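You operate a simulated robot arm through the tools that you are given. There is no shell and no other tool.

Carry out the task below with a simulated robot arm. There is one attempt and no reset: what you move stays moved.

TASK
Vent the cream gauge plate and swap in the round yellow plug.
Fine: needle at 0 before the collar is freed; wind the large dark grey knob right out; round blue plug on the bench; lock the collar, shut the blue knob. Leave the rest. Set down upright: round blue plug.

The check looks at the end state, three seconds after you hand in, the way a careful person would. Anything else that was tipped, shoved, dropped, spilled or broken makes it a failure.

THE ROBOT
A 7-joint arm with a fingered hand, fixed in place. Base frame: the origin is on the floor under the middle of its stand, x ahead of it, y to its left, z up; the work surface is at about z = 0.82. Lengths are in m, angles in rad, forces in N, time in s.
With the tool pointing down near the work surface it reaches from about 0.32 to 0.82 m from the base axis. Its first joint turns from -2.007 to 2.007 rad. Payload 5 kg.
Tool frame: the origin (TCP) lies between the finger pads and is the grasp point; the fingertips stand 0.032 m ahead of it; z points along the fingers, y is the line along which they close. The gripper opens to 0.16 m; its body begins 0.089 m behind the TCP. The gripper is a hand of 4 fingers: y runs from the thumb to the fingers, the wrist lies at [0, 0, -0.267] in the tool frame, and closing takes about 1.5 s.
Orientation is that of the tool frame in the base frame, as a unit quaternion [x, y, z, w]. With the fingers straight down and closing along the base's y, the tool's x points along the base's -x, its y along +y and its z along -z.

THE INTERFACE
- The arm moves only by the tool nudge_tool. Its argument "moves" is a list of rows, each a list of 2 entries, a list of its own where there are three numbers: the shift along the base's x, y, z in units of 50 mm (1.0 is 50 mm), then the turn, a rotation vector about the base's x, y, z in units of 6 degrees (1.0 is 6 degrees). In form: [[[dx, dy, dz], [wx, wy, wz]], ...]. A call has 1 to 20 rows; each row shifts and turns the commanded pose from where the row before left it. "fingers" is the finger opening in m, from 0 to 0.16, set as the call begins (left out, the last holds). A call with a number of a shift or a turn outside -1 to 1 is refused whole. Rows are played at 5 a second. More than 0.05 m and 0.15 rad between two rows, or a gripper value outside its range, and nothing of the call is played. Where a pose cannot be reached the arm comes as near as it can. A force on the tool above 50 N (or 10 N above the force at the start of the call, whichever is more), or a blocked arm, ends the call early, and 0.2 s more pass. Each finger travels about 0.108 m/s and halts on what it meets, pressing with about 28 N; the grip force reading is that of the motor and also rises with nothing between the fingers. The clock runs only during rows and for 0.2 s after the last one: add rows that do not move to give the fingers time. The reply holds the time, the measured pose of the TCP, the force on the tool along the base axes, the opening and the grip force, in the units named above and with some noise, with the torque about the TCP (base axes, N m) and any sound that the robot's microphone picked up.
- Cameras (640 x 400 px; columns grow to the right, rows downward): "scene" is fixed at [0.3998, -0.6487, 1.447]; the picture's right is [0.99, 0.16, 0.00], its down [0.05, -0.28, -0.96] and it looks along [-0.16, 0.95, -0.29] (base axes); focal length 342 px, centre (320, 200). "wrist" rides on the gripper at [0.08, -0.004, -0.114] in the tool frame; the picture's right is [0.05, 1.00, 0.00], its down [-0.82, 0.04, -0.58] and it looks along [-0.58, 0.03, 0.82] (tool axes); focal length 265 px, centre (320, 200). There is no depth. A picture from a camera that has moved, and an enlarged one, comes with that camera's place and axes in the base frame and with its lens.
- capture(camera): a new picture of that camera. It takes no simulated time.
- raise_lower(by): slides the trunk up (or, below 0, down) by that many m; the arm rides with it, the base frame stays. It gives what a move gives, with no picture.
- set_fingers(finger1, finger2, finger3, thumb_bend): sets how far each is bent, from 0 (flat) to 100 (curled in); at 30 the hand is open as for a grip, at 70 the pads meet at the TCP. One left out holds its place. A second passes; each finger stops where it meets its share of the squeeze, and holds until it gets a number again. A gripper value or a shape takes the hand back. It gives what a move gives, with no picture; readings hold the bend of each and the force on the fingers (four entries, about 0 where the hand has none), thumb and palm.
- preshape(shape): the hand has 4 fingers and takes this shape, open, in about a second: jaw (thumb against the fingers, like two jaws); tri (thumb and two fingers); tip (a fingertip pinch); poke (one finger out to press); point (the index stretched); flat (the hand flat); cup (the hand cupped); fist (a fist). The gripper value then closes the fingers along that shape, each until it touches; the sizes above hold for jaw. It gives what a move gives, with no picture.
- close_up(camera, box): a new picture of the part [left, top, right, bottom] of that camera's present view, enlarged. It takes no simulated time.
- job_done(): hands the job in; it is judged then, once.

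Places have to be worked out from the pictures, the camera data and where the tool is seen. Open the gripper and draw the arm clear of the work before you hand the job in, unless the task says otherwise.

The tools are called after "Request:" by a JSON object that holds its "fn" and its "kwargs". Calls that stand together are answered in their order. nudge_tool: Moves the arm, as the interface text tells. Its arguments: {"type":"object","properties":{"moves":{"type":"array","items":{"type":"array"}},"fingers":{"type":"number"}},"required":["moves"]} The other tools are called the same way: raise_lower (by) moves the trunk up or down; preshape (shape) gives the hand a shape; set_fingers (finger1, finger2, finger3, thumb_bend) moves the fingers one by one; capture (camera) takes a picture; close_up (camera, box) takes an enlarged picture of a part of a camera's view; job_done () hands the job in.

At the start:

```text
t: 0.0
tcp_pos: [0.0737, 0.5321, 1.1708]
ee_rot: [-0.001, 1.0, 0.0, 0.0]
force: [0.0, 0.1, 0.2]
wrist_torque: [-0.01, 0.0, 0.02]
grip_width: 0.16
grasp_force: 0.0
shape: jaw
bend: [30.0, 30.0, 30.0, 30.0]
finger forces: [0.1, 0.0, 0.0, 0.0, 0.0, 0.0]
trunk travel left (down, up): [-0.925, 0.065]
```

scene: 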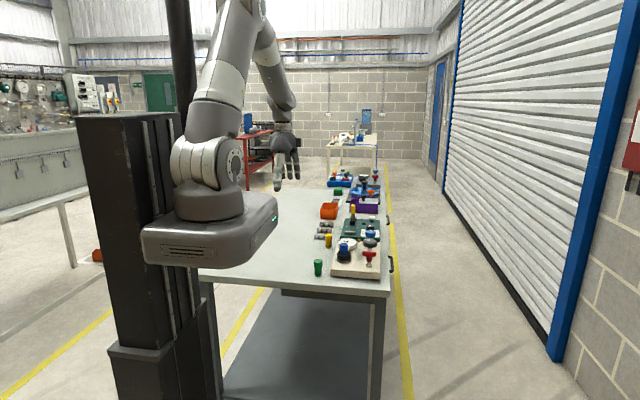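
wrist: 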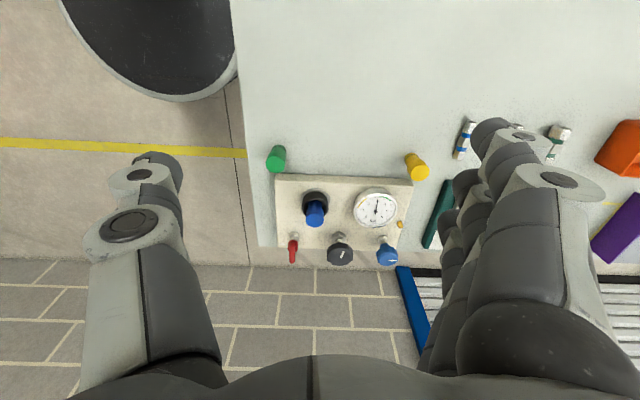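

I see a cream plate with a gauge, a blue plug in a dark collar, a red lever, a dark grey knob and a blue knob. I'll take enlarged pictures of it before I move anything.

Request:
{"fn": "close_up", "kwargs": {"camera": "wrist", "box": [240, 130, 460, 280]}}

Request:
{"fn": "close_up", "kwargs": {"camera": "scene", "box": [300, 160, 410, 290]}}

```text
2.67 times, centred on (350, 205) of wrist
camera zoom: at [-0.008, 0.5281, 1.2849], right [-0.05, 1.0, 0.0], down [0.82, 0.04, 0.58], along [0.58, 0.03, -0.82], focal length 708 px, centre (240, 187)
```

zoom: 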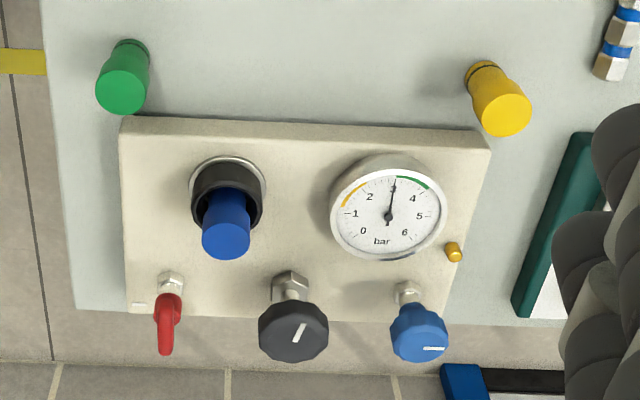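

```text
3.08 times, centred on (355, 225) of scene
camera zoom: at [0.3998, -0.6487, 1.447], right [0.99, 0.16, 0.0], down [0.05, -0.28, -0.96], along [-0.16, 0.95, -0.29], focal length 1053 px, centre (212, 123)
```

zoom: 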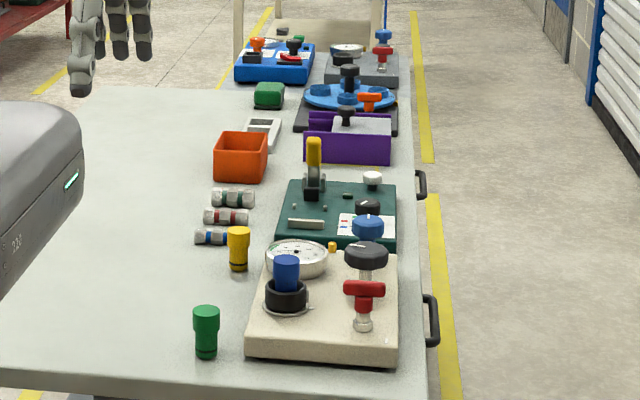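

The pictures show the three upright-stem controls along the far +x edge, plus the collar and plug and a gauge reading about 3 bar. I'll enlarge the controls further to read their markings.

Request:
{"fn": "close_up", "kwargs": {"camera": "wrist", "box": [270, 220, 350, 270]}}

Request:
{"fn": "close_up", "kwargs": {"camera": "wrist", "box": [340, 180, 420, 270]}}

Request:
{"fn": "close_up", "kwargs": {"camera": "scene", "box": [310, 230, 390, 285]}}

```text
8.00 times, centred on (310, 245) of wrist
camera zoom: at [-0.008, 0.5281, 1.2849], right [-0.05, 1.0, 0.0], down [0.82, 0.04, 0.58], along [0.58, 0.03, -0.82], focal length 2123 px, centre (400, -160)
```

zoom: 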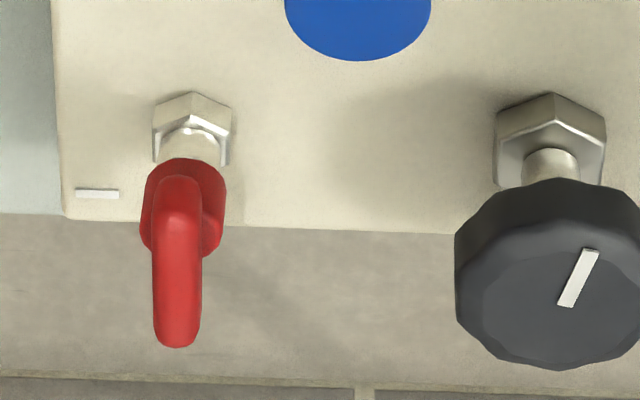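

```text
4.44 times, centred on (380, 225) of wrist
camera zoom: at [-0.008, 0.5281, 1.2849], right [-0.05, 1.0, 0.0], down [0.82, 0.04, 0.58], along [0.58, 0.03, -0.82], focal length 1180 px, centre (53, 89)
```

zoom: 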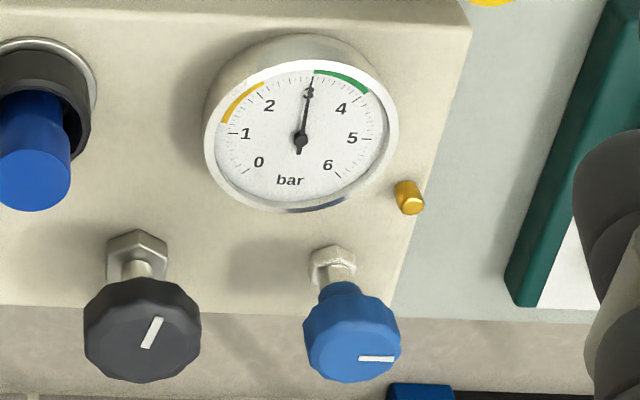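

```text
7.27 times, centred on (350, 258) of scene
camera zoom: at [0.3998, -0.6487, 1.447], right [0.99, 0.16, 0.0], down [0.05, -0.28, -0.96], along [-0.16, 0.95, -0.29], focal length 2490 px, centre (102, -218)
```

zoom: 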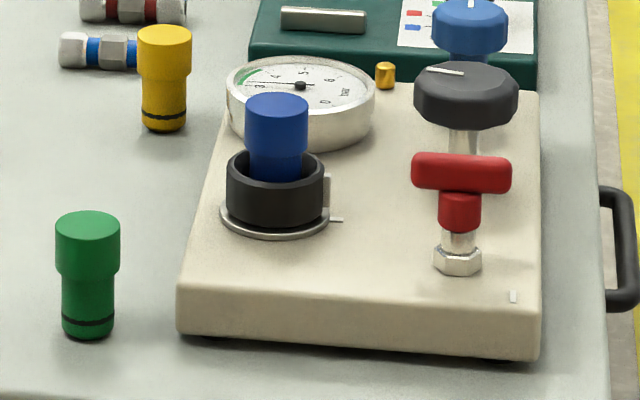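

My estimates so far:
- Plate top: z about 0.848.
- Plug top: about (0.295, 0.535, 0.917).
- Grey knob: about (0.391, 0.587, 0.914), 55 mm across.
- Blue knob: about (0.391, 0.686, 0.91).
- Red T: about (0.391, 0.492, 0.905).

Next I'll try the hand shapes up here, where nothing is in the way.

Request:
{"fn": "preshape", "kwargs": {"shape": "tip"}}

Request:
{"fn": "capture", "kwargs": {"camera": "wrist"}}

Request:
{"fn": "close_up", "kwargs": {"camera": "scene", "box": [240, 100, 320, 200]}}

Request:
{"fn": "preshape", "kwargs": {"shape": "tri"}}

Request:
{"fn": "capture", "kwargs": {"camera": "wrist"}}

Request:
{"fn": "close_up", "kwargs": {"camera": "scene", "box": [240, 100, 320, 200]}}

```text
t: 0.9
tcp_pos: [0.0742, 0.5326, 1.1713]
ee_rot: [0.0, 1.0, -0.001, 0.001]
force: [0.3, 0.3, 0.3]
wrist_torque: [-0.01, -0.01, 0.01]
grip_width: 0.1601
grasp_force: 0.1
shape: tip
bend: [1.0, 30.0, 1.0, 30.0]
finger forces: [0.1, 0.0, 0.0, 0.1, 0.0, 0.1]
trunk travel left (down, up): [-0.925, 0.065]
```

```text
taken
camera wrist: at [-0.008, 0.5281, 1.2848], right [-0.05, 1.0, 0.0], down [0.82, 0.04, 0.58], along [0.58, 0.03, -0.82], focal length 265 px, centre (320, 200)
```

wrist: 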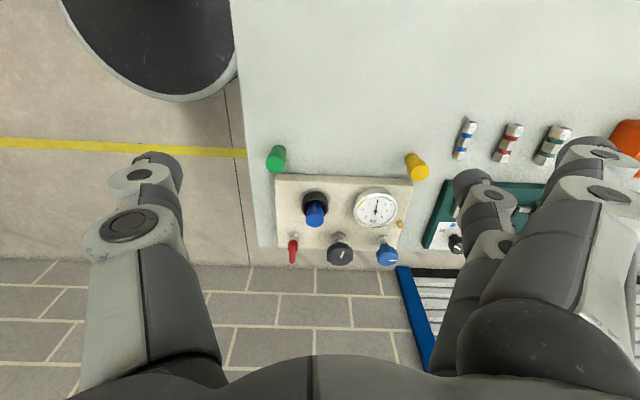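

```text
4.00 times, centred on (280, 150) of scene
camera zoom: at [0.3998, -0.6487, 1.447], right [0.99, 0.16, 0.0], down [0.05, -0.28, -0.96], along [-0.16, 0.95, -0.29], focal length 1369 px, centre (480, 400)
```

zoom: 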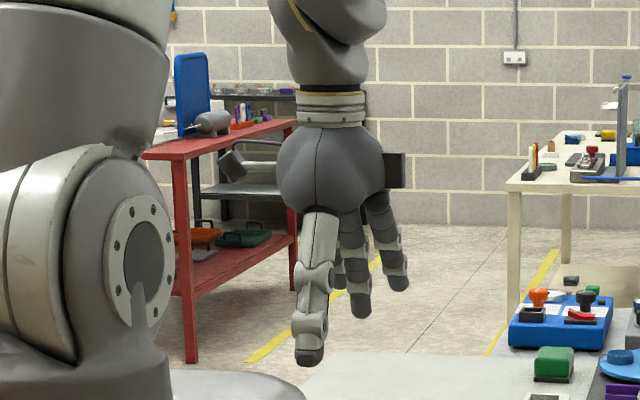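

```text
t: 1.8
tcp_pos: [0.0733, 0.5326, 1.1718]
ee_rot: [0.0, 1.0, 0.0, 0.0]
force: [0.9, 0.8, -0.3]
wrist_torque: [-0.03, -0.01, 0.0]
grip_width: 0.16
grasp_force: 0.1
shape: tri
bend: [30.0, 30.0, 1.0, 30.0]
finger forces: [0.0, 0.1, 0.1, 0.0, 0.0, 0.0]
trunk travel left (down, up): [-0.925, 0.065]
```

```text
taken
camera wrist: at [-0.008, 0.5281, 1.2848], right [-0.05, 1.0, 0.0], down [0.82, 0.04, 0.58], along [0.58, 0.03, -0.82], focal length 265 px, centre (320, 200)
```

wrist: 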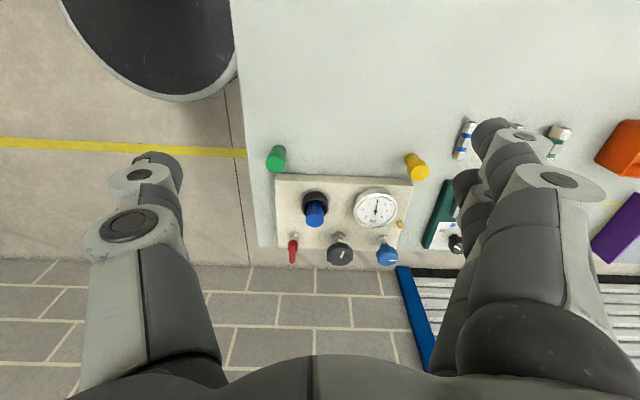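

```text
4.00 times, centred on (280, 150) of scene
camera zoom: at [0.3998, -0.6487, 1.447], right [0.99, 0.16, 0.0], down [0.05, -0.28, -0.96], along [-0.16, 0.95, -0.29], focal length 1369 px, centre (480, 400)
```

zoom: 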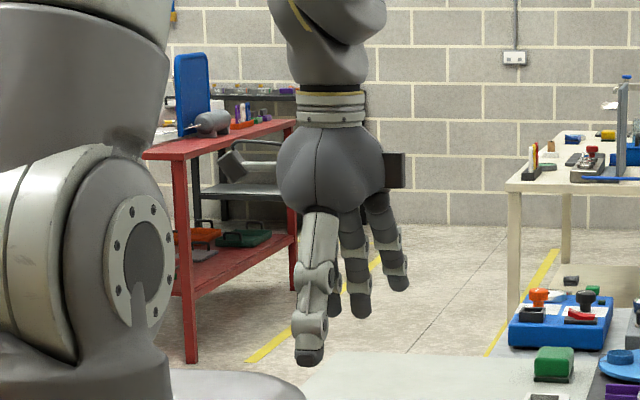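

Tip shape pairs the thumb with finger 2 but sticks the other two fingers straight out. I'll try curling fingers 1 and 3 fully so the pinch stays compact between neighbouring parts.

Request:
{"fn": "set_fingers", "kwargs": {"finger1": 100, "finger2": 30, "finger3": 100, "thumb_bend": 30}}

Request:
{"fn": "capture", "kwargs": {"camera": "wrist"}}

Request:
{"fn": "close_up", "kwargs": {"camera": "scene", "box": [240, 100, 320, 200]}}

```text
t: 2.8
tcp_pos: [0.0733, 0.5324, 1.171]
ee_rot: [0.0, 1.0, 0.0, 0.0]
force: [0.2, -1.7, 0.0]
wrist_torque: [0.0, 0.0, 0.02]
grip_width: 0.0783
grasp_force: 0.0
shape: fingers
bend: [100.0, 30.0, 100.0, 30.0]
finger forces: [0.0, 0.1, 0.0, 0.0, 0.0, 0.1]
trunk travel left (down, up): [-0.925, 0.065]
```

```text
taken
camera wrist: at [-0.008, 0.5281, 1.2848], right [-0.05, 1.0, 0.0], down [0.82, 0.04, 0.58], along [0.58, 0.03, -0.82], focal length 265 px, centre (320, 200)
```

wrist: 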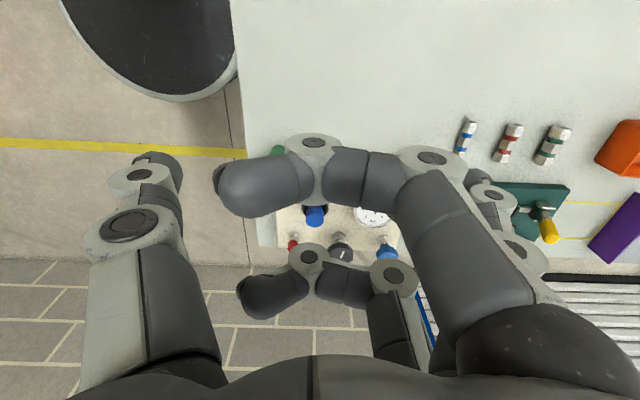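

```text
4.00 times, centred on (280, 150) of scene
camera zoom: at [0.3998, -0.6487, 1.447], right [0.99, 0.16, 0.0], down [0.05, -0.28, -0.96], along [-0.16, 0.95, -0.29], focal length 1369 px, centre (480, 400)
```

zoom: 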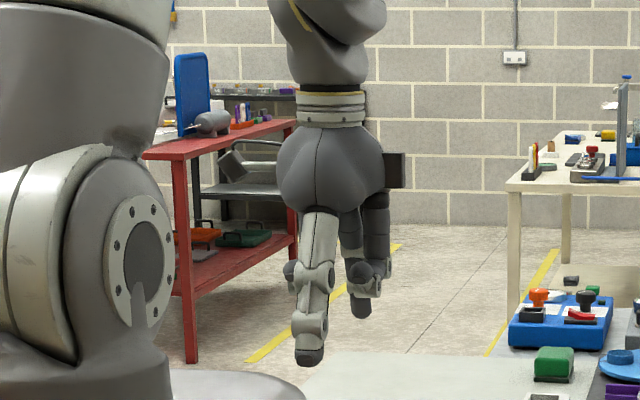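

Curled fingers hang across the grasp space, so I'll use "tip" with the fingers on the free +x side instead. I'll turn the hand -90° about z while moving to a look-down position above the grey knob, at a safe height.

Request:
{"fn": "preshape", "kwargs": {"shape": "tip"}}

Request:
{"fn": "nudge_tool", "kwargs": {"moves": [[[0.4227, 0.0733, -0.0667], [0, 0, -1]], [[0.4227, 0.0733, -0.0667], [0, 0, -1]], [[0.4227, 0.0733, -0.0667], [0, 0, -1]], [[0.4227, 0.0733, -0.0667], [0, 0, -1]], [[0.4227, 0.0733, -0.0667], [0, 0, -1]], [[0.4227, 0.0733, -0.0667], [0, 0, -1]], [[0.4227, 0.0733, -0.0667], [0, 0, -1]], [[0.4227, 0.0733, -0.0667], [0, 0, -1]], [[0.4227, 0.0733, -0.0667], [0, 0, -1]], [[0.4227, 0.0733, -0.0667], [0, 0, -1]], [[0.4227, 0.0733, -0.0667], [0, 0, -1]], [[0.4227, 0.0733, -0.0667], [0, 0, -1]], [[0.4227, 0.0733, -0.0667], [0, 0, -1]], [[0.4227, 0.0733, -0.0667], [0, 0, -1]], [[0.4227, 0.0733, -0.0667], [0, 0, -1]]]}}

Request:
{"fn": "capture", "kwargs": {"camera": "wrist"}}

Request:
{"fn": "capture", "kwargs": {"camera": "scene"}}

```text
t: 3.7
tcp_pos: [0.0736, 0.5328, 1.1706]
ee_rot: [0.0, 1.0, 0.0, 0.001]
force: [-0.3, 0.0, 0.3]
wrist_torque: [0.01, 0.01, -0.01]
grip_width: 0.1598
grasp_force: 0.1
shape: tip
bend: [1.0, 30.0, 1.0, 30.0]
finger forces: [0.0, 0.0, 0.0, 0.0, 0.0, 0.2]
trunk travel left (down, up): [-0.925, 0.065]
```

```text
t: 6.9
tcp_pos: [0.3909, 0.5886, 1.1213]
ee_rot: [0.707, 0.707, 0.0, 0.0]
force: [-0.2, -0.5, -0.1]
wrist_torque: [0.01, 0.03, -0.03]
grip_width: 0.1601
grasp_force: 0.0
shape: tip
bend: [1.0, 30.0, 1.0, 30.0]
finger forces: [0.0, 0.1, 0.0, 0.0, 0.0, 0.0]
trunk travel left (down, up): [-0.925, 0.065]
```

```text
taken
camera wrist: at [0.3861, 0.6682, 1.234], right [1.0, 0.05, 0.0], down [0.04, -0.82, 0.58], along [0.03, -0.58, -0.82], focal length 265 px, centre (320, 200)
```

wrist: 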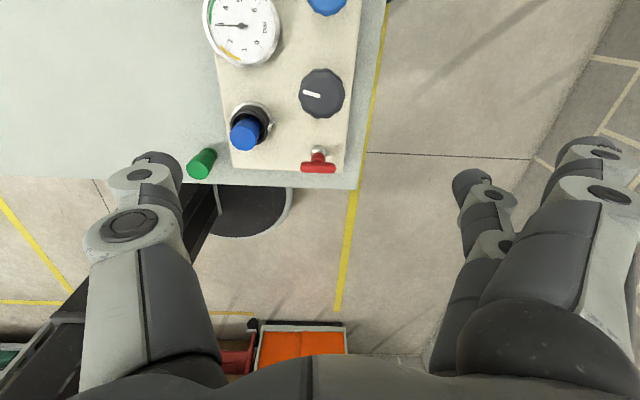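

```text
taken
```

scene: 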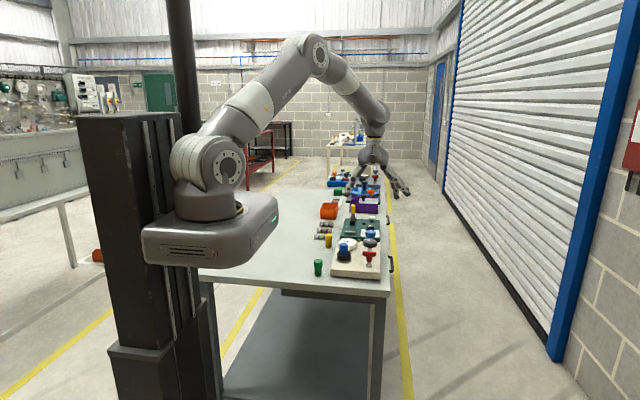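

The arm is now over the grey knob at z=1.12. I'll enlarge the wrist view to refine positions from this second viewpoint.

Request:
{"fn": "close_up", "kwargs": {"camera": "wrist", "box": [200, 0, 380, 112]}}

Request:
{"fn": "close_up", "kwargs": {"camera": "wrist", "box": [170, 75, 370, 200]}}

```text
3.56 times, centred on (290, 56) of wrist
camera zoom: at [0.3861, 0.6682, 1.234], right [1.0, 0.05, 0.0], down [0.04, -0.82, 0.58], along [0.03, -0.58, -0.82], focal length 944 px, centre (427, 712)
```

zoom: 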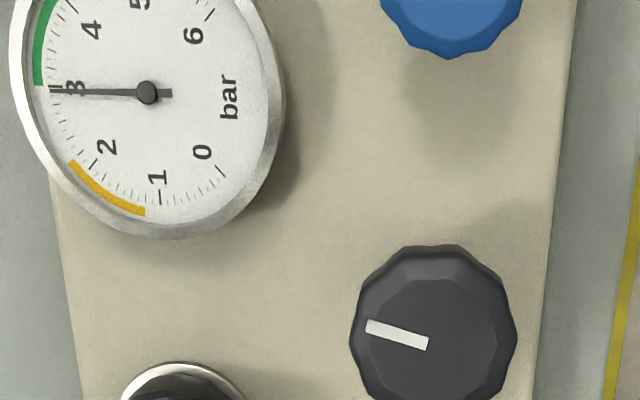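

```text
3.20 times, centred on (270, 138) of wrist
camera zoom: at [0.3861, 0.6682, 1.234], right [1.0, 0.05, 0.0], down [0.04, -0.82, 0.58], along [0.03, -0.58, -0.82], focal length 849 px, centre (480, 400)
```

zoom: 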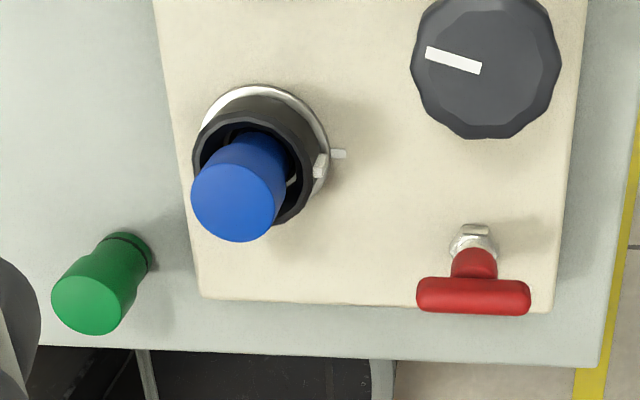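

The wrist camera aims exactly at the TCP, so I can refine positions directly: the grey knob centre is about (0.392, 0.592). I'll check from the scene camera how low the straight fingers hang compared with the pinch fingers.

Request:
{"fn": "close_up", "kwargs": {"camera": "scene", "box": [330, 130, 426, 190]}}

Request:
{"fn": "close_up", "kwargs": {"camera": "scene", "box": [340, 150, 420, 210]}}

```text
6.67 times, centred on (378, 160) of scene
camera zoom: at [0.3998, -0.6487, 1.447], right [0.99, 0.16, 0.0], down [0.05, -0.28, -0.96], along [-0.16, 0.95, -0.29], focal length 2282 px, centre (-67, 467)
```

zoom: 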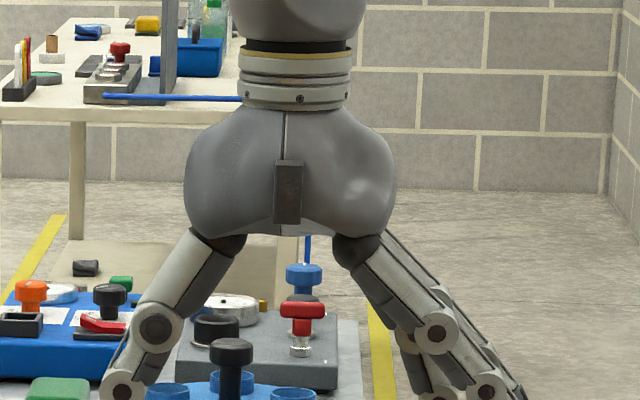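

```text
6.67 times, centred on (380, 180) of scene
camera zoom: at [0.3998, -0.6487, 1.447], right [0.99, 0.16, 0.0], down [0.05, -0.28, -0.96], along [-0.16, 0.95, -0.29], focal length 2282 px, centre (-80, 333)
```

zoom: 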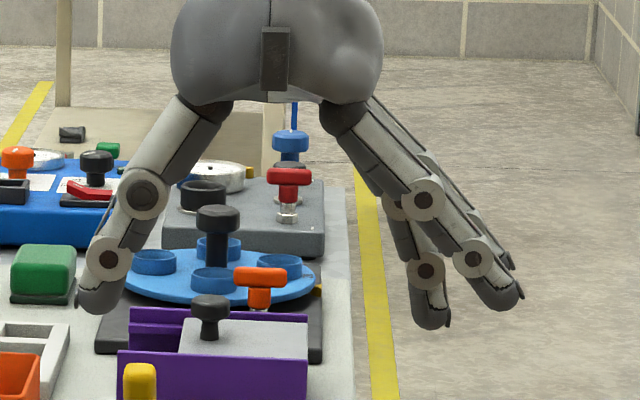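

In tip shape the pinch finger hangs lowest, and the straight ones sit higher and outward over free space on the +x side. I'll descend to z of about 1.0 over the knob with about 0.10 opening and check alignment.

Request:
{"fn": "nudge_tool", "kwargs": {"moves": [[[0.008, 0.0175, -0.6], [0, 0, 0]], [[0.008, 0.0175, -0.6], [0, 0, 0]], [[0.008, 0.0175, -0.6], [0, 0, 0]], [[0.008, 0.0175, -0.6], [0, 0, 0]], [[0, 0, 0], [0, 0, 0]]], "fingers": 0.1}}

Request:
{"fn": "capture", "kwargs": {"camera": "wrist"}}

Request:
{"fn": "close_up", "kwargs": {"camera": "scene", "box": [310, 170, 422, 282]}}

```text
t: 8.1
tcp_pos: [0.3925, 0.5918, 1.0015]
ee_rot: [0.707, 0.707, 0.0, 0.0]
force: [0.2, 0.6, -0.2]
wrist_torque: [0.01, 0.02, 0.02]
grip_width: 0.1006
grasp_force: 0.1
shape: tip
bend: [1.0, 70.0, 1.0, 68.0]
finger forces: [0.0, 0.1, 0.0, 0.1, 0.0, 0.0]
trunk travel left (down, up): [-0.925, 0.065]
```

```text
taken
camera wrist: at [0.3868, 0.6719, 1.1139], right [1.0, 0.05, 0.0], down [0.04, -0.82, 0.58], along [0.03, -0.58, -0.82], focal length 265 px, centre (320, 200)
```

wrist: 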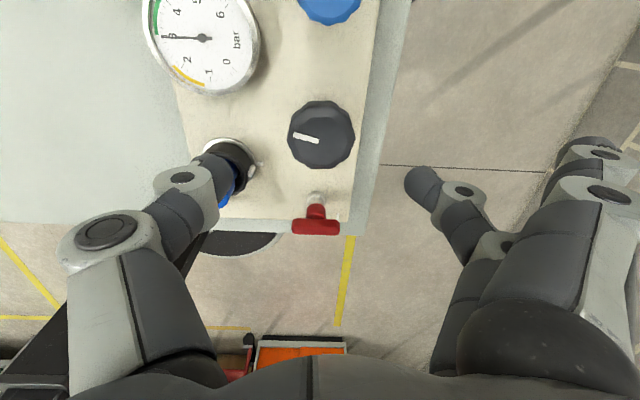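

```text
3.57 times, centred on (366, 226) of scene
camera zoom: at [0.3998, -0.6487, 1.447], right [0.99, 0.16, 0.0], down [0.05, -0.28, -0.96], along [-0.16, 0.95, -0.29], focal length 1223 px, centre (156, 107)
```

zoom: 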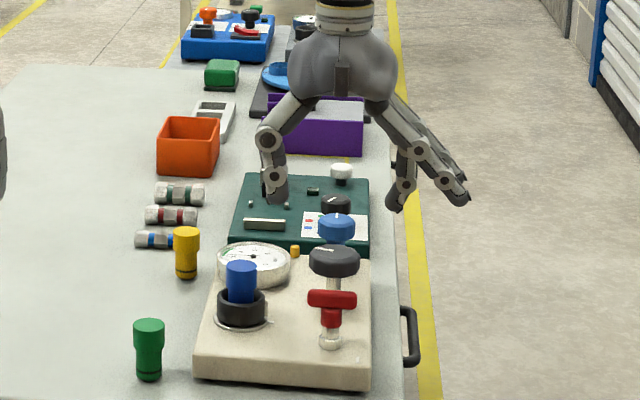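

Alignment looks right: the knob appears at (320.5, 134) against a predicted (320, 137). I'll descend so the pads straddle the knob, with the TCP at about 0.918, and check before closing.

Request:
{"fn": "nudge_tool", "kwargs": {"moves": [[[0, 0.01, -0.4], [0, 0, 0]], [[0, 0.01, -0.4], [0, 0, 0]], [[0, 0, -0.4], [0, 0, 0]], [[0, 0, -0.4], [0, 0, 0]], [[0, 0, 0], [0, 0, 0]]]}}

Request:
{"fn": "capture", "kwargs": {"camera": "wrist"}}

Request:
{"fn": "close_up", "kwargs": {"camera": "scene", "box": [310, 180, 406, 276]}}

```text
t: 9.3
tcp_pos: [0.3916, 0.5929, 0.9211]
ee_rot: [0.707, 0.707, 0.0, 0.0]
force: [0.0, 0.2, -0.6]
wrist_torque: [-0.02, 0.03, 0.0]
grip_width: 0.1005
grasp_force: 0.0
shape: tip
bend: [1.0, 70.0, 1.0, 68.0]
finger forces: [0.0, 0.1, 0.0, 0.0, 0.1, 0.0]
trunk travel left (down, up): [-0.925, 0.065]
```

```text
taken
camera wrist: at [0.386, 0.6726, 1.0344], right [1.0, 0.05, 0.0], down [0.04, -0.82, 0.58], along [0.03, -0.58, -0.82], focal length 265 px, centre (320, 200)
```

wrist: 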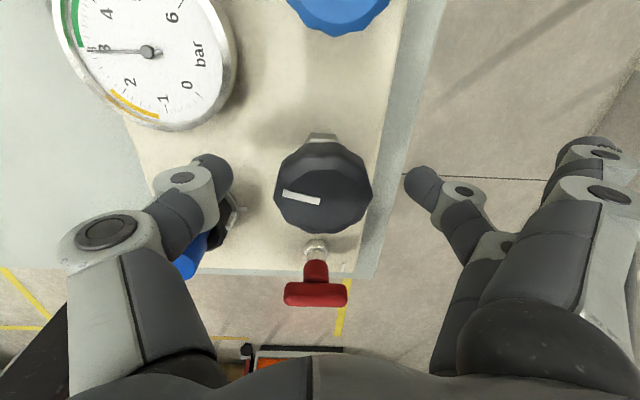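

```text
4.17 times, centred on (358, 228) of scene
camera zoom: at [0.3998, -0.6487, 1.447], right [0.99, 0.16, 0.0], down [0.05, -0.28, -0.96], along [-0.16, 0.95, -0.29], focal length 1426 px, centre (162, 83)
```

zoom: 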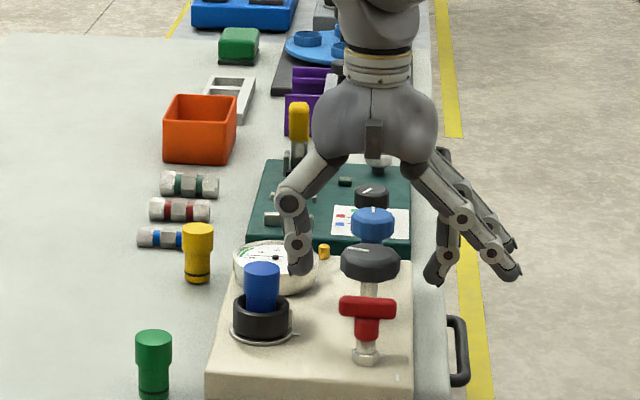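

The fingertips are at z of about 0.89, straddling the knob rim (0.899–0.914) and clear of the gauge (0.877). I'll narrow the opening, wind the hand back 48° clockwise for a full counter-clockwise stroke, then close on the knob.

Request:
{"fn": "nudge_tool", "kwargs": {"moves": [[[0, 0, 0], [0, 0, 0]], [[0, 0, 0], [0, 0, -1]], [[0, 0, 0], [0, 0, -1]], [[0, 0, 0], [0, 0, -1]], [[0, 0, 0], [0, 0, -1]], [[0, 0, 0], [0, 0, -1]], [[0, 0, 0], [0, 0, -1]], [[0, 0, 0], [0, 0, -1]], [[0, 0, 0], [0, 0, -1]]], "fingers": 0.085}}

Request:
{"fn": "capture", "kwargs": {"camera": "wrist"}}

Request:
{"fn": "close_up", "kwargs": {"camera": "scene", "box": [310, 180, 406, 276]}}

```text
t: 11.3
tcp_pos: [0.3892, 0.5933, 0.9232]
ee_rot: [0.934, 0.358, 0.0, 0.0]
force: [-0.2, 0.3, -0.6]
wrist_torque: [-0.06, -0.02, 0.03]
grip_width: 0.086
grasp_force: 0.1
shape: tip
bend: [1.0, 72.0, 1.0, 70.0]
finger forces: [0.1, 0.1, 0.0, 0.1, 0.1, 0.0]
trunk travel left (down, up): [-0.925, 0.065]
```

```text
taken
camera wrist: at [0.4467, 0.6498, 1.0357], right [0.71, -0.71, 0.0], down [-0.58, -0.58, 0.58], along [-0.41, -0.41, -0.82], focal length 265 px, centre (320, 200)
```

wrist: 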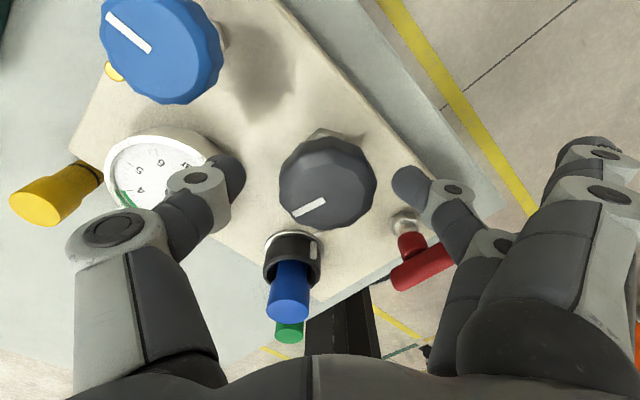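

```text
4.17 times, centred on (358, 228) of scene
camera zoom: at [0.3998, -0.6487, 1.447], right [0.99, 0.16, 0.0], down [0.05, -0.28, -0.96], along [-0.16, 0.95, -0.29], focal length 1426 px, centre (162, 83)
```

zoom: 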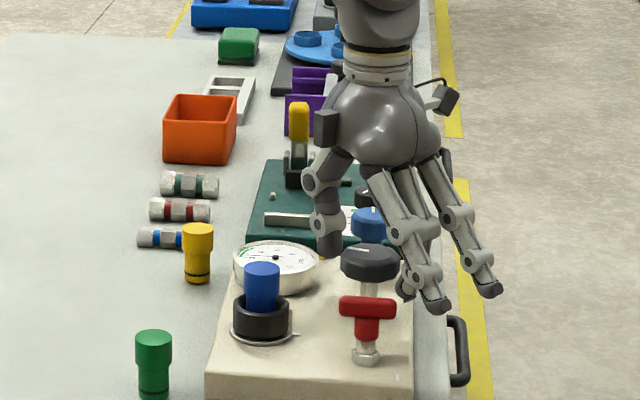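

The gripper rotated cleanly to φ of about -48°. The TCP lags the knob centre by about 3 mm in +x, so I'll correct that and close on the knob rim.

Request:
{"fn": "nudge_tool", "kwargs": {"moves": [[[0.06, -0.02, -0.08], [0, 0, 0]], [[0, 0, 0], [0, 0, 0]], [[0, 0, 0], [0, 0, 0]], [[0, 0, 0], [0, 0, 0]], [[0, 0, 0], [0, 0, 0]], [[0, 0, 0], [0, 0, 0]]]}}

Request:
{"fn": "nudge_tool", "kwargs": {"moves": [[[0, 0, 0], [0, 0, 0]], [[0, 0, 0], [0, 0, 0]], [[0, 0, 0], [0, 0, 0]], [[0, 0, 0], [0, 0, 0]], [[0, 0, 0], [0, 0, 0]], [[0, 0, 0], [0, 0, 0]], [[0, 0, 0], [0, 0, 0]]], "fingers": 0.04}}

Request:
{"fn": "capture", "kwargs": {"camera": "wrist"}}

Request:
{"fn": "close_up", "kwargs": {"camera": "scene", "box": [330, 200, 410, 280]}}

```text
t: 12.7
tcp_pos: [0.3924, 0.5919, 0.9188]
ee_rot: [0.933, 0.359, 0.001, -0.001]
force: [-0.4, 0.8, 0.0]
wrist_torque: [0.02, -0.02, 0.03]
grip_width: 0.0857
grasp_force: 0.1
shape: tip
bend: [1.0, 72.0, 1.0, 70.0]
finger forces: [0.1, 0.0, 0.1, 0.1, 0.0, 0.0]
trunk travel left (down, up): [-0.925, 0.065]
```

```text
t: 14.3
tcp_pos: [0.3931, 0.5922, 0.9167]
ee_rot: [0.933, 0.359, 0.0, -0.001]
force: [-1.4, -0.3, -11.0]
wrist_torque: [0.19, 0.11, 0.01]
grip_width: 0.0433
grasp_force: 28.2
shape: tip
bend: [28.0, 73.0, 28.0, 71.0]
finger forces: [0.0, 24.3, 0.0, 0.0, 25.5, 0.1]
trunk travel left (down, up): [-0.925, 0.065]
```

```text
taken
camera wrist: at [0.45, 0.6488, 1.0305], right [0.71, -0.71, 0.0], down [-0.58, -0.58, 0.58], along [-0.41, -0.41, -0.82], focal length 265 px, centre (320, 200)
```

wrist: 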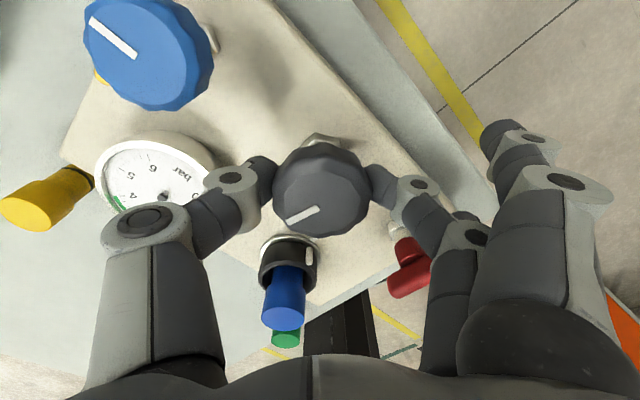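

```text
5.00 times, centred on (370, 240) of scene
camera zoom: at [0.3998, -0.6487, 1.447], right [0.99, 0.16, 0.0], down [0.05, -0.28, -0.96], along [-0.16, 0.95, -0.29], focal length 1712 px, centre (70, 0)
```

zoom: 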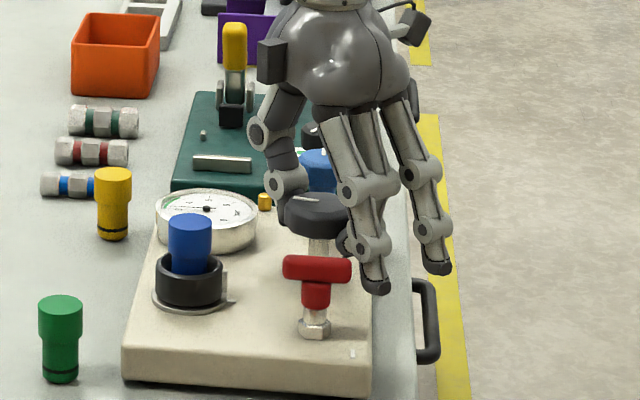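

The knob is gripped with about 25 N on both the thumb and finger 2. I'll turn counter-clockwise (seen from above) 84° and see what the needle does.

Request:
{"fn": "nudge_tool", "kwargs": {"moves": [[[0, 0, 0], [0, 0, 1]], [[0, 0, 0], [0, 0, 1]], [[0, 0, 0], [0, 0, 1]], [[0, 0, 0], [0, 0, 1]], [[0, 0, 0], [0, 0, 1]], [[0, 0, 0], [0, 0, 1]], [[0, 0, 0], [0, 0, 1]], [[0, 0, 0], [0, 0, 1]], [[0, 0, 0], [0, 0, 1]], [[0, 0, 0], [0, 0, 1]], [[0, 0, 0], [0, 0, 1]], [[0, 0, 0], [0, 0, 1]], [[0, 0, 0], [0, 0, 1]], [[0, 0, 0], [0, 0, 1]], [[0, 0, 0], [0, 0, 0]]]}}

Request:
{"fn": "capture", "kwargs": {"camera": "wrist"}}

Request:
{"fn": "close_up", "kwargs": {"camera": "scene", "box": [330, 200, 410, 280]}}

```text
t: 17.5
tcp_pos: [0.3918, 0.5918, 0.9167]
ee_rot: [0.453, 0.891, 0.0, 0.0]
force: [-13.5, -2.5, -11.1]
wrist_torque: [-0.17, 0.47, -0.12]
grip_width: 0.0429
grasp_force: 28.1
shape: tip
bend: [28.0, 73.0, 28.0, 70.0]
finger forces: [0.1, 25.1, 0.0, 0.0, 32.8, 0.0]
trunk travel left (down, up): [-0.925, 0.065]
```

```text
taken
camera wrist: at [0.3413, 0.6547, 1.0307], right [0.78, 0.63, 0.0], down [0.52, -0.63, 0.58], along [0.36, -0.45, -0.82], focal length 265 px, centre (320, 200)
```

wrist: 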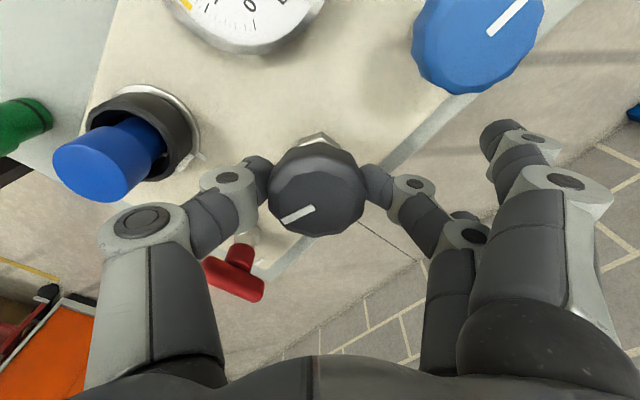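

```text
5.00 times, centred on (370, 240) of scene
camera zoom: at [0.3998, -0.6487, 1.447], right [0.99, 0.16, 0.0], down [0.05, -0.28, -0.96], along [-0.16, 0.95, -0.29], focal length 1712 px, centre (70, 0)
```

zoom: 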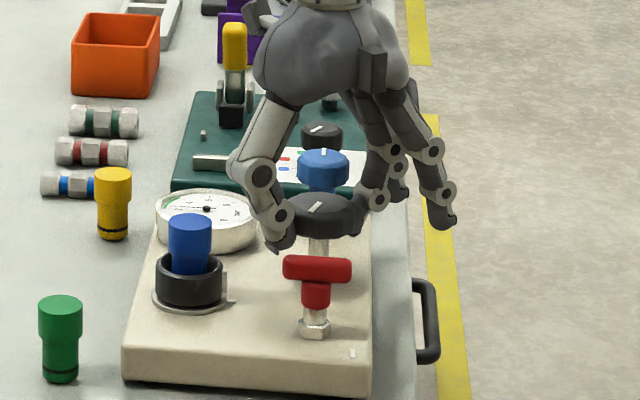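

The knob turned along with the hand: its mark stayed in the same place relative to the fingers. I'll enlarge the gauge from the scene camera to see the needle.

Request:
{"fn": "close_up", "kwargs": {"camera": "scene", "box": [344, 230, 374, 255]}}

```text
16.00 times, centred on (359, 242) of scene
camera zoom: at [0.3998, -0.6487, 1.447], right [0.99, 0.16, 0.0], down [0.05, -0.28, -0.96], along [-0.16, 0.95, -0.29], focal length 5478 px, centre (-304, -480)
```

zoom: 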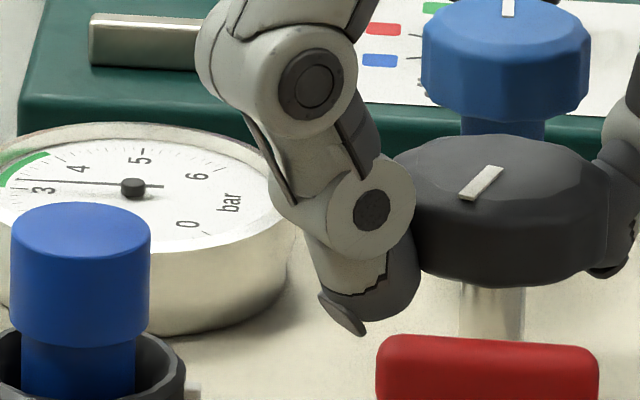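

The needle is still near 3 bar after the first stroke, as I'd expect with the bleed still shut. I'll release, wind the hand back and do another stroke.

Request:
{"fn": "nudge_tool", "kwargs": {"moves": [[[0, 0, 0], [0, 0, 0]], [[0, 0, 0], [0, 0, 0]], [[0, 0, 0], [0, 0, 0]], [[0, 0, 0], [0, 0, -1]], [[0, 0, 0], [0, 0, -1]], [[0, 0, 0], [0, 0, -1]], [[0, 0, 0], [0, 0, -1]], [[0, 0, 0], [0, 0, -1]], [[0, 0, 0], [0, 0, -1]], [[0, 0, 0], [0, 0, -1]], [[0, 0, 0], [0, 0, -1]], [[0, 0, 0], [0, 0, -1]], [[0, 0, 0], [0, 0, -1]], [[0, 0, 0], [0, 0, -1]], [[0, 0, 0], [0, 0, -1]], [[0, 0, 0], [0, 0, -1]], [[0, 0, 0], [0, 0, -1]], [[0, 0, 0], [0, 0, 0]], [[0, 0, 0], [0, 0, 0]]], "fingers": 0.085}}

Request:
{"fn": "capture", "kwargs": {"camera": "wrist"}}

Request:
{"fn": "close_up", "kwargs": {"camera": "scene", "box": [344, 220, 384, 255]}}

```text
t: 21.5
tcp_pos: [0.3936, 0.5913, 0.9176]
ee_rot: [0.934, 0.358, 0.0, 0.001]
force: [-0.4, 0.4, -0.6]
wrist_torque: [0.01, 0.0, 0.01]
grip_width: 0.0839
grasp_force: 0.1
shape: tip
bend: [1.0, 72.0, 1.0, 70.0]
finger forces: [0.1, 0.0, 0.0, 0.0, 0.0, 0.0]
trunk travel left (down, up): [-0.925, 0.065]
```

```text
taken
camera wrist: at [0.4505, 0.6482, 1.0307], right [0.71, -0.71, 0.0], down [-0.58, -0.58, 0.58], along [-0.41, -0.41, -0.82], focal length 265 px, centre (320, 200)
```

wrist: 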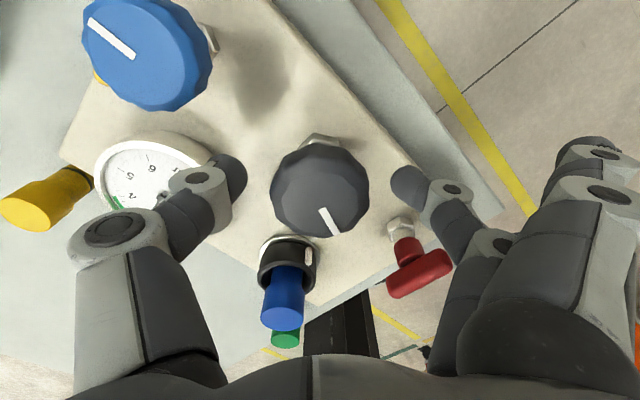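

```text
11.43 times, centred on (364, 238) of scene
camera zoom: at [0.3998, -0.6487, 1.447], right [0.99, 0.16, 0.0], down [0.05, -0.28, -0.96], along [-0.16, 0.95, -0.29], focal length 3913 px, centre (-183, -229)
```

zoom: 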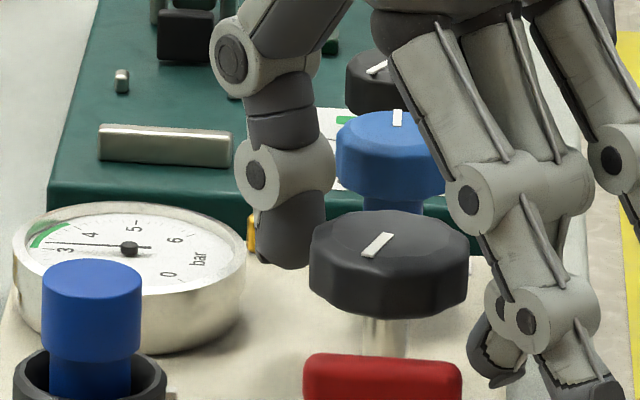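

The mark moved about 84° and held there through the release. I'll close again and do the second counter-clockwise stroke.

Request:
{"fn": "nudge_tool", "kwargs": {"moves": [[[0, 0, 0], [0, 0, 0]], [[0, 0, 0], [0, 0, 0]], [[0, 0, 0], [0, 0, 0]], [[0, 0, 0], [0, 0, 0]], [[0, 0, 0], [0, 0, 0]], [[0, 0, 0], [0, 0, 1]], [[0, 0, 0], [0, 0, 1]], [[0, 0, 0], [0, 0, 1]], [[0, 0, 0], [0, 0, 1]], [[0, 0, 0], [0, 0, 1]], [[0, 0, 0], [0, 0, 1]], [[0, 0, 0], [0, 0, 1]], [[0, 0, 0], [0, 0, 1]], [[0, 0, 0], [0, 0, 1]], [[0, 0, 0], [0, 0, 1]], [[0, 0, 0], [0, 0, 1]], [[0, 0, 0], [0, 0, 1]], [[0, 0, 0], [0, 0, 1]], [[0, 0, 0], [0, 0, 1]], [[0, 0, 0], [0, 0, 0]]], "fingers": 0.04}}

Request:
{"fn": "capture", "kwargs": {"camera": "wrist"}}

Request:
{"fn": "close_up", "kwargs": {"camera": "scene", "box": [344, 220, 384, 255]}}

```text
t: 25.4
tcp_pos: [0.3869, 0.5843, 0.924]
ee_rot: [0.476, 0.879, 0.005, -0.01]
force: [-10.8, 32.4, -36.1]
wrist_torque: [0.02, 1.16, 0.21]
grip_width: 0.035
grasp_force: 27.7
shape: tip
bend: [28.0, 64.0, 28.0, 71.0]
finger forces: [0.0, 41.5, 0.0, 0.0, 21.4, 0.0]
trunk travel left (down, up): [-0.925, 0.065]
stopped in row 19: the force on the tool passed its limit at 52 N (the readings are from after the stop); the commanded pose is now the measured one
```

```text
taken
camera wrist: at [0.339, 0.6463, 1.0386], right [0.81, 0.59, 0.0], down [0.49, -0.67, 0.56], along [0.33, -0.45, -0.83], focal length 265 px, centre (320, 200)
```

wrist: 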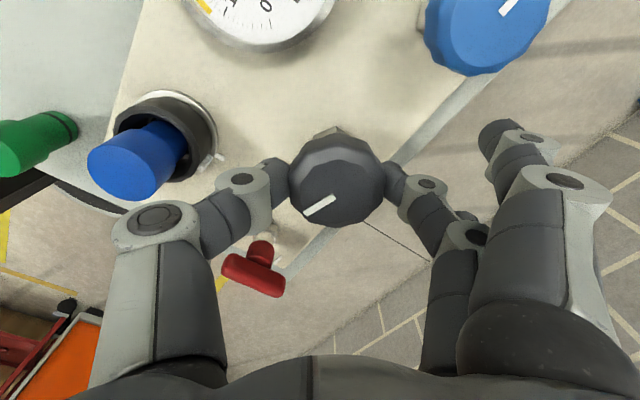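

```text
11.43 times, centred on (364, 238) of scene
camera zoom: at [0.3998, -0.6487, 1.447], right [0.99, 0.16, 0.0], down [0.05, -0.28, -0.96], along [-0.16, 0.95, -0.29], focal length 3913 px, centre (-183, -229)
```

zoom: 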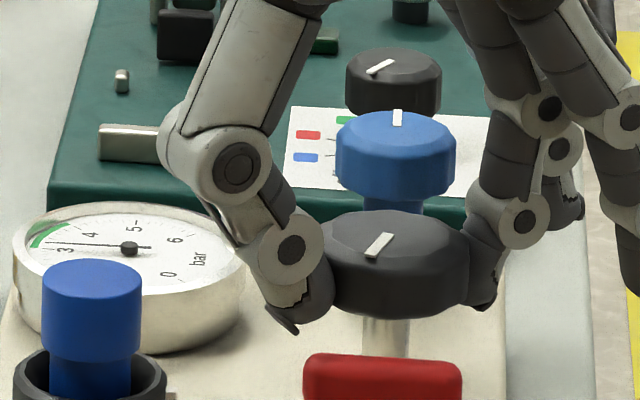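

The knob did not move in that stroke. Its mark is unchanged in the scene view, the hand slipped around it and the force rose to 52 N, so the grey knob has hit its counter-clockwise stop and is right out. I'll release, level the small tilt and lift clear.

Request:
{"fn": "nudge_tool", "kwargs": {"moves": [[[0, 0, 0], [0, 0, 0]], [[0, 0, 0], [0, 0, 0]], [[0, 0, 0], [0, 0, 0]], [[0.05, 0.1, 0.1], [-0.175, -0.122, 0]], [[0.05, 0.05, 0.5], [0, 0, 0]], [[0, 0, 0.6], [0, 0, 0]], [[0, 0, 0.6], [0, 0, 0]], [[0, 0, 0], [0, 0, 0]]], "fingers": 0.09}}

Request:
{"fn": "capture", "kwargs": {"camera": "wrist"}}

Request:
{"fn": "close_up", "kwargs": {"camera": "scene", "box": [335, 215, 391, 250]}}

```text
t: 25.8
tcp_pos: [0.3969, 0.5479, 0.956]
ee_rot: [0.478, 0.877, 0.041, -0.017]
force: [-0.1, 2.5, 2.1]
wrist_torque: [-0.24, -0.02, 0.01]
grip_width: 0.0747
grasp_force: 0.0
shape: tip
bend: [4.0, 73.0, 4.0, 71.0]
finger forces: [0.0, 0.0, 0.0, 0.0, 0.0, 0.0]
trunk travel left (down, up): [-0.925, 0.065]
stopped in row 1: the arm was blocked; the commanded pose is now the measured one
```

```text
taken
camera wrist: at [0.3477, 0.6026, 1.0749], right [0.81, 0.58, 0.06], down [0.47, -0.71, 0.52], along [0.35, -0.39, -0.85], focal length 265 px, centre (320, 200)
```

wrist: 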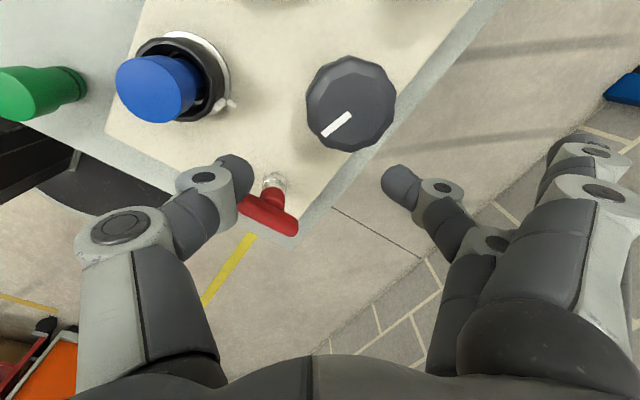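

```text
11.43 times, centred on (363, 232) of scene
camera zoom: at [0.3998, -0.6487, 1.447], right [0.99, 0.16, 0.0], down [0.05, -0.28, -0.96], along [-0.16, 0.95, -0.29], focal length 3913 px, centre (-171, -171)
```

zoom: 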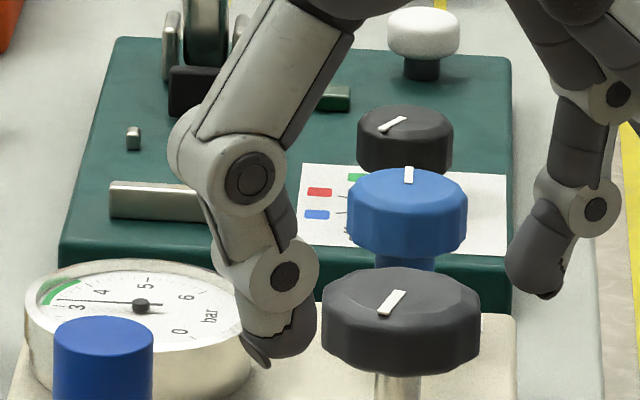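

On release the arm sprang about 45 mm toward -y and up, and it has now stopped with low forces. I'll check that the red T and the others were not disturbed before moving.

Request:
{"fn": "close_up", "kwargs": {"camera": "scene", "box": [325, 200, 405, 285]}}

Request:
{"fn": "close_up", "kwargs": {"camera": "wrist", "box": [180, 130, 320, 260]}}

```text
4.71 times, centred on (365, 242) of scene
camera zoom: at [0.3998, -0.6487, 1.447], right [0.99, 0.16, 0.0], down [0.05, -0.28, -0.96], along [-0.16, 0.95, -0.29], focal length 1611 px, centre (108, 0)
```

zoom: 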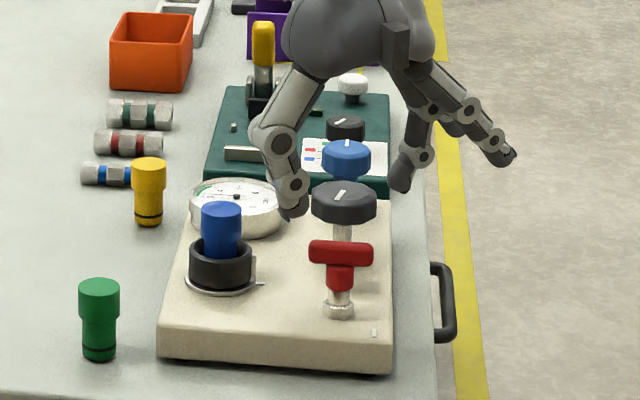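

```text
3.08 times, centred on (250, 195) of wrist
camera zoom: at [0.3477, 0.6026, 1.0749], right [0.81, 0.58, 0.06], down [0.47, -0.71, 0.52], along [0.35, -0.39, -0.85], focal length 817 px, centre (535, 215)
```

zoom: 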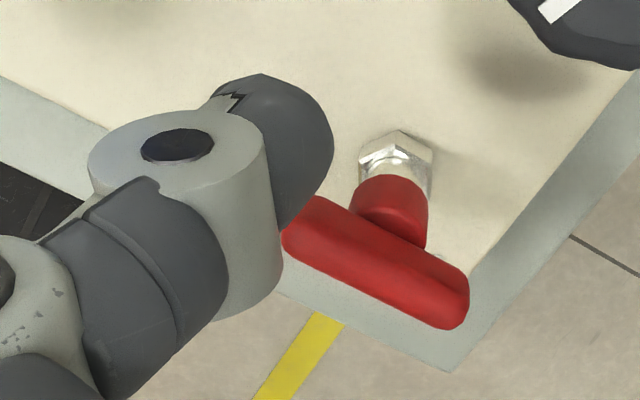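

The red T and everything else look undisturbed, and the fingertips are at about z=0.925, above all parts. I'll rise straight up, then level the tool.

Request:
{"fn": "nudge_tool", "kwargs": {"moves": [[[0, 0, 0.3], [0, 0, 0]], [[0, 0, 0.6], [0, 0, 0]], [[0, 0, 0.6], [-0.42, 0.045, 0]], [[0, 0.2, 0.4], [-0.42, 0.045, 0]], [[0, 0, 0], [0, 0, 0]], [[0, 0, 0], [0, 0, 0]]], "fingers": 0.1}}

Request:
{"fn": "capture", "kwargs": {"camera": "wrist"}}

Request:
{"fn": "close_up", "kwargs": {"camera": "scene", "box": [325, 210, 405, 285]}}

```text
t: 26.1
tcp_pos: [0.3886, 0.4956, 0.98]
ee_rot: [0.478, 0.877, 0.051, -0.028]
force: [-0.1, 0.0, 0.6]
wrist_torque: [-0.03, -0.02, 0.01]
grip_width: 0.0998
grasp_force: 0.1
shape: tip
bend: [1.0, 70.0, 1.0, 68.0]
finger forces: [0.0, 0.0, 0.0, 0.1, 0.1, 0.0]
trunk travel left (down, up): [-0.925, 0.065]
stopped in row 1: the arm was blocked; the commanded pose is now the measured one
```

```text
taken
camera wrist: at [0.3407, 0.5466, 1.1004], right [0.81, 0.58, 0.07], down [0.48, -0.73, 0.5], along [0.34, -0.37, -0.87], focal length 265 px, centre (320, 200)
```

wrist: 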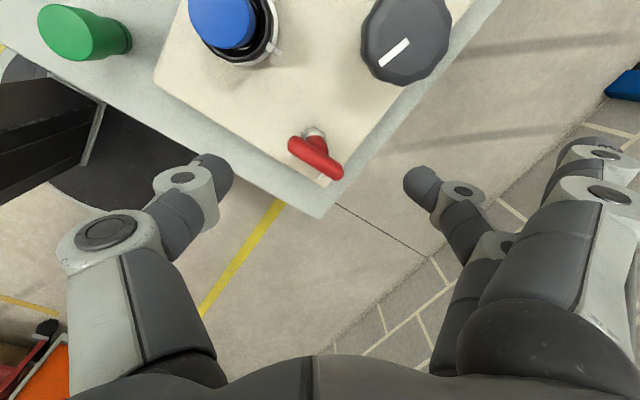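

```text
5.33 times, centred on (365, 248) of scene
camera zoom: at [0.3998, -0.6487, 1.447], right [0.99, 0.16, 0.0], down [0.05, -0.28, -0.96], along [-0.16, 0.95, -0.29], focal length 1826 px, centre (80, -53)
```

zoom: 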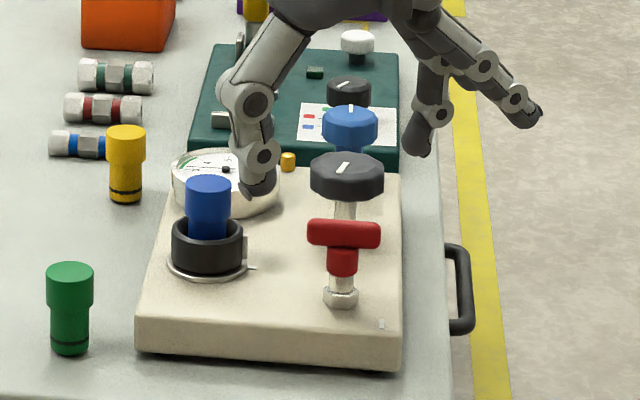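

The arm drifted another 50 mm toward -y without being commanded, though it is clear above everything. I'll hold still for a moment and see whether it settles.

Request:
{"fn": "nudge_tool", "kwargs": {"moves": [[[0, 0, 0.1], [0, 0, 0]], [[0, 0, 0], [0, 0, 0]], [[0, 0, 0], [0, 0, 0]]]}}

Request:
{"fn": "capture", "kwargs": {"camera": "scene"}}

```text
t: 26.9
tcp_pos: [0.389, 0.5119, 0.974]
ee_rot: [0.478, 0.877, 0.043, -0.025]
force: [1.5, -0.2, -0.6]
wrist_torque: [-0.04, 0.03, -0.01]
grip_width: 0.0998
grasp_force: 0.0
shape: tip
bend: [1.0, 70.0, 1.0, 68.0]
finger forces: [0.0, 0.0, 0.0, 0.0, 0.1, 0.0]
trunk travel left (down, up): [-0.925, 0.065]
```

```text
taken
```

scene: 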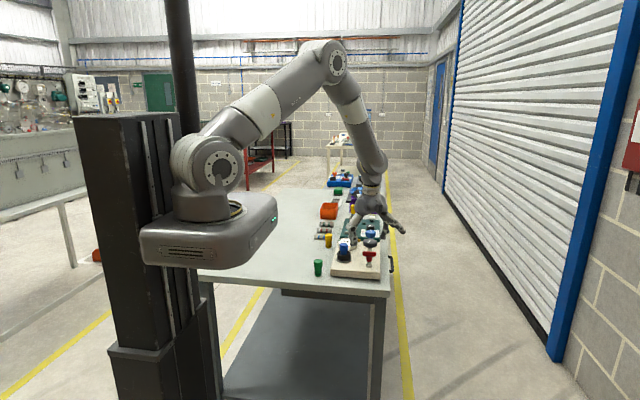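

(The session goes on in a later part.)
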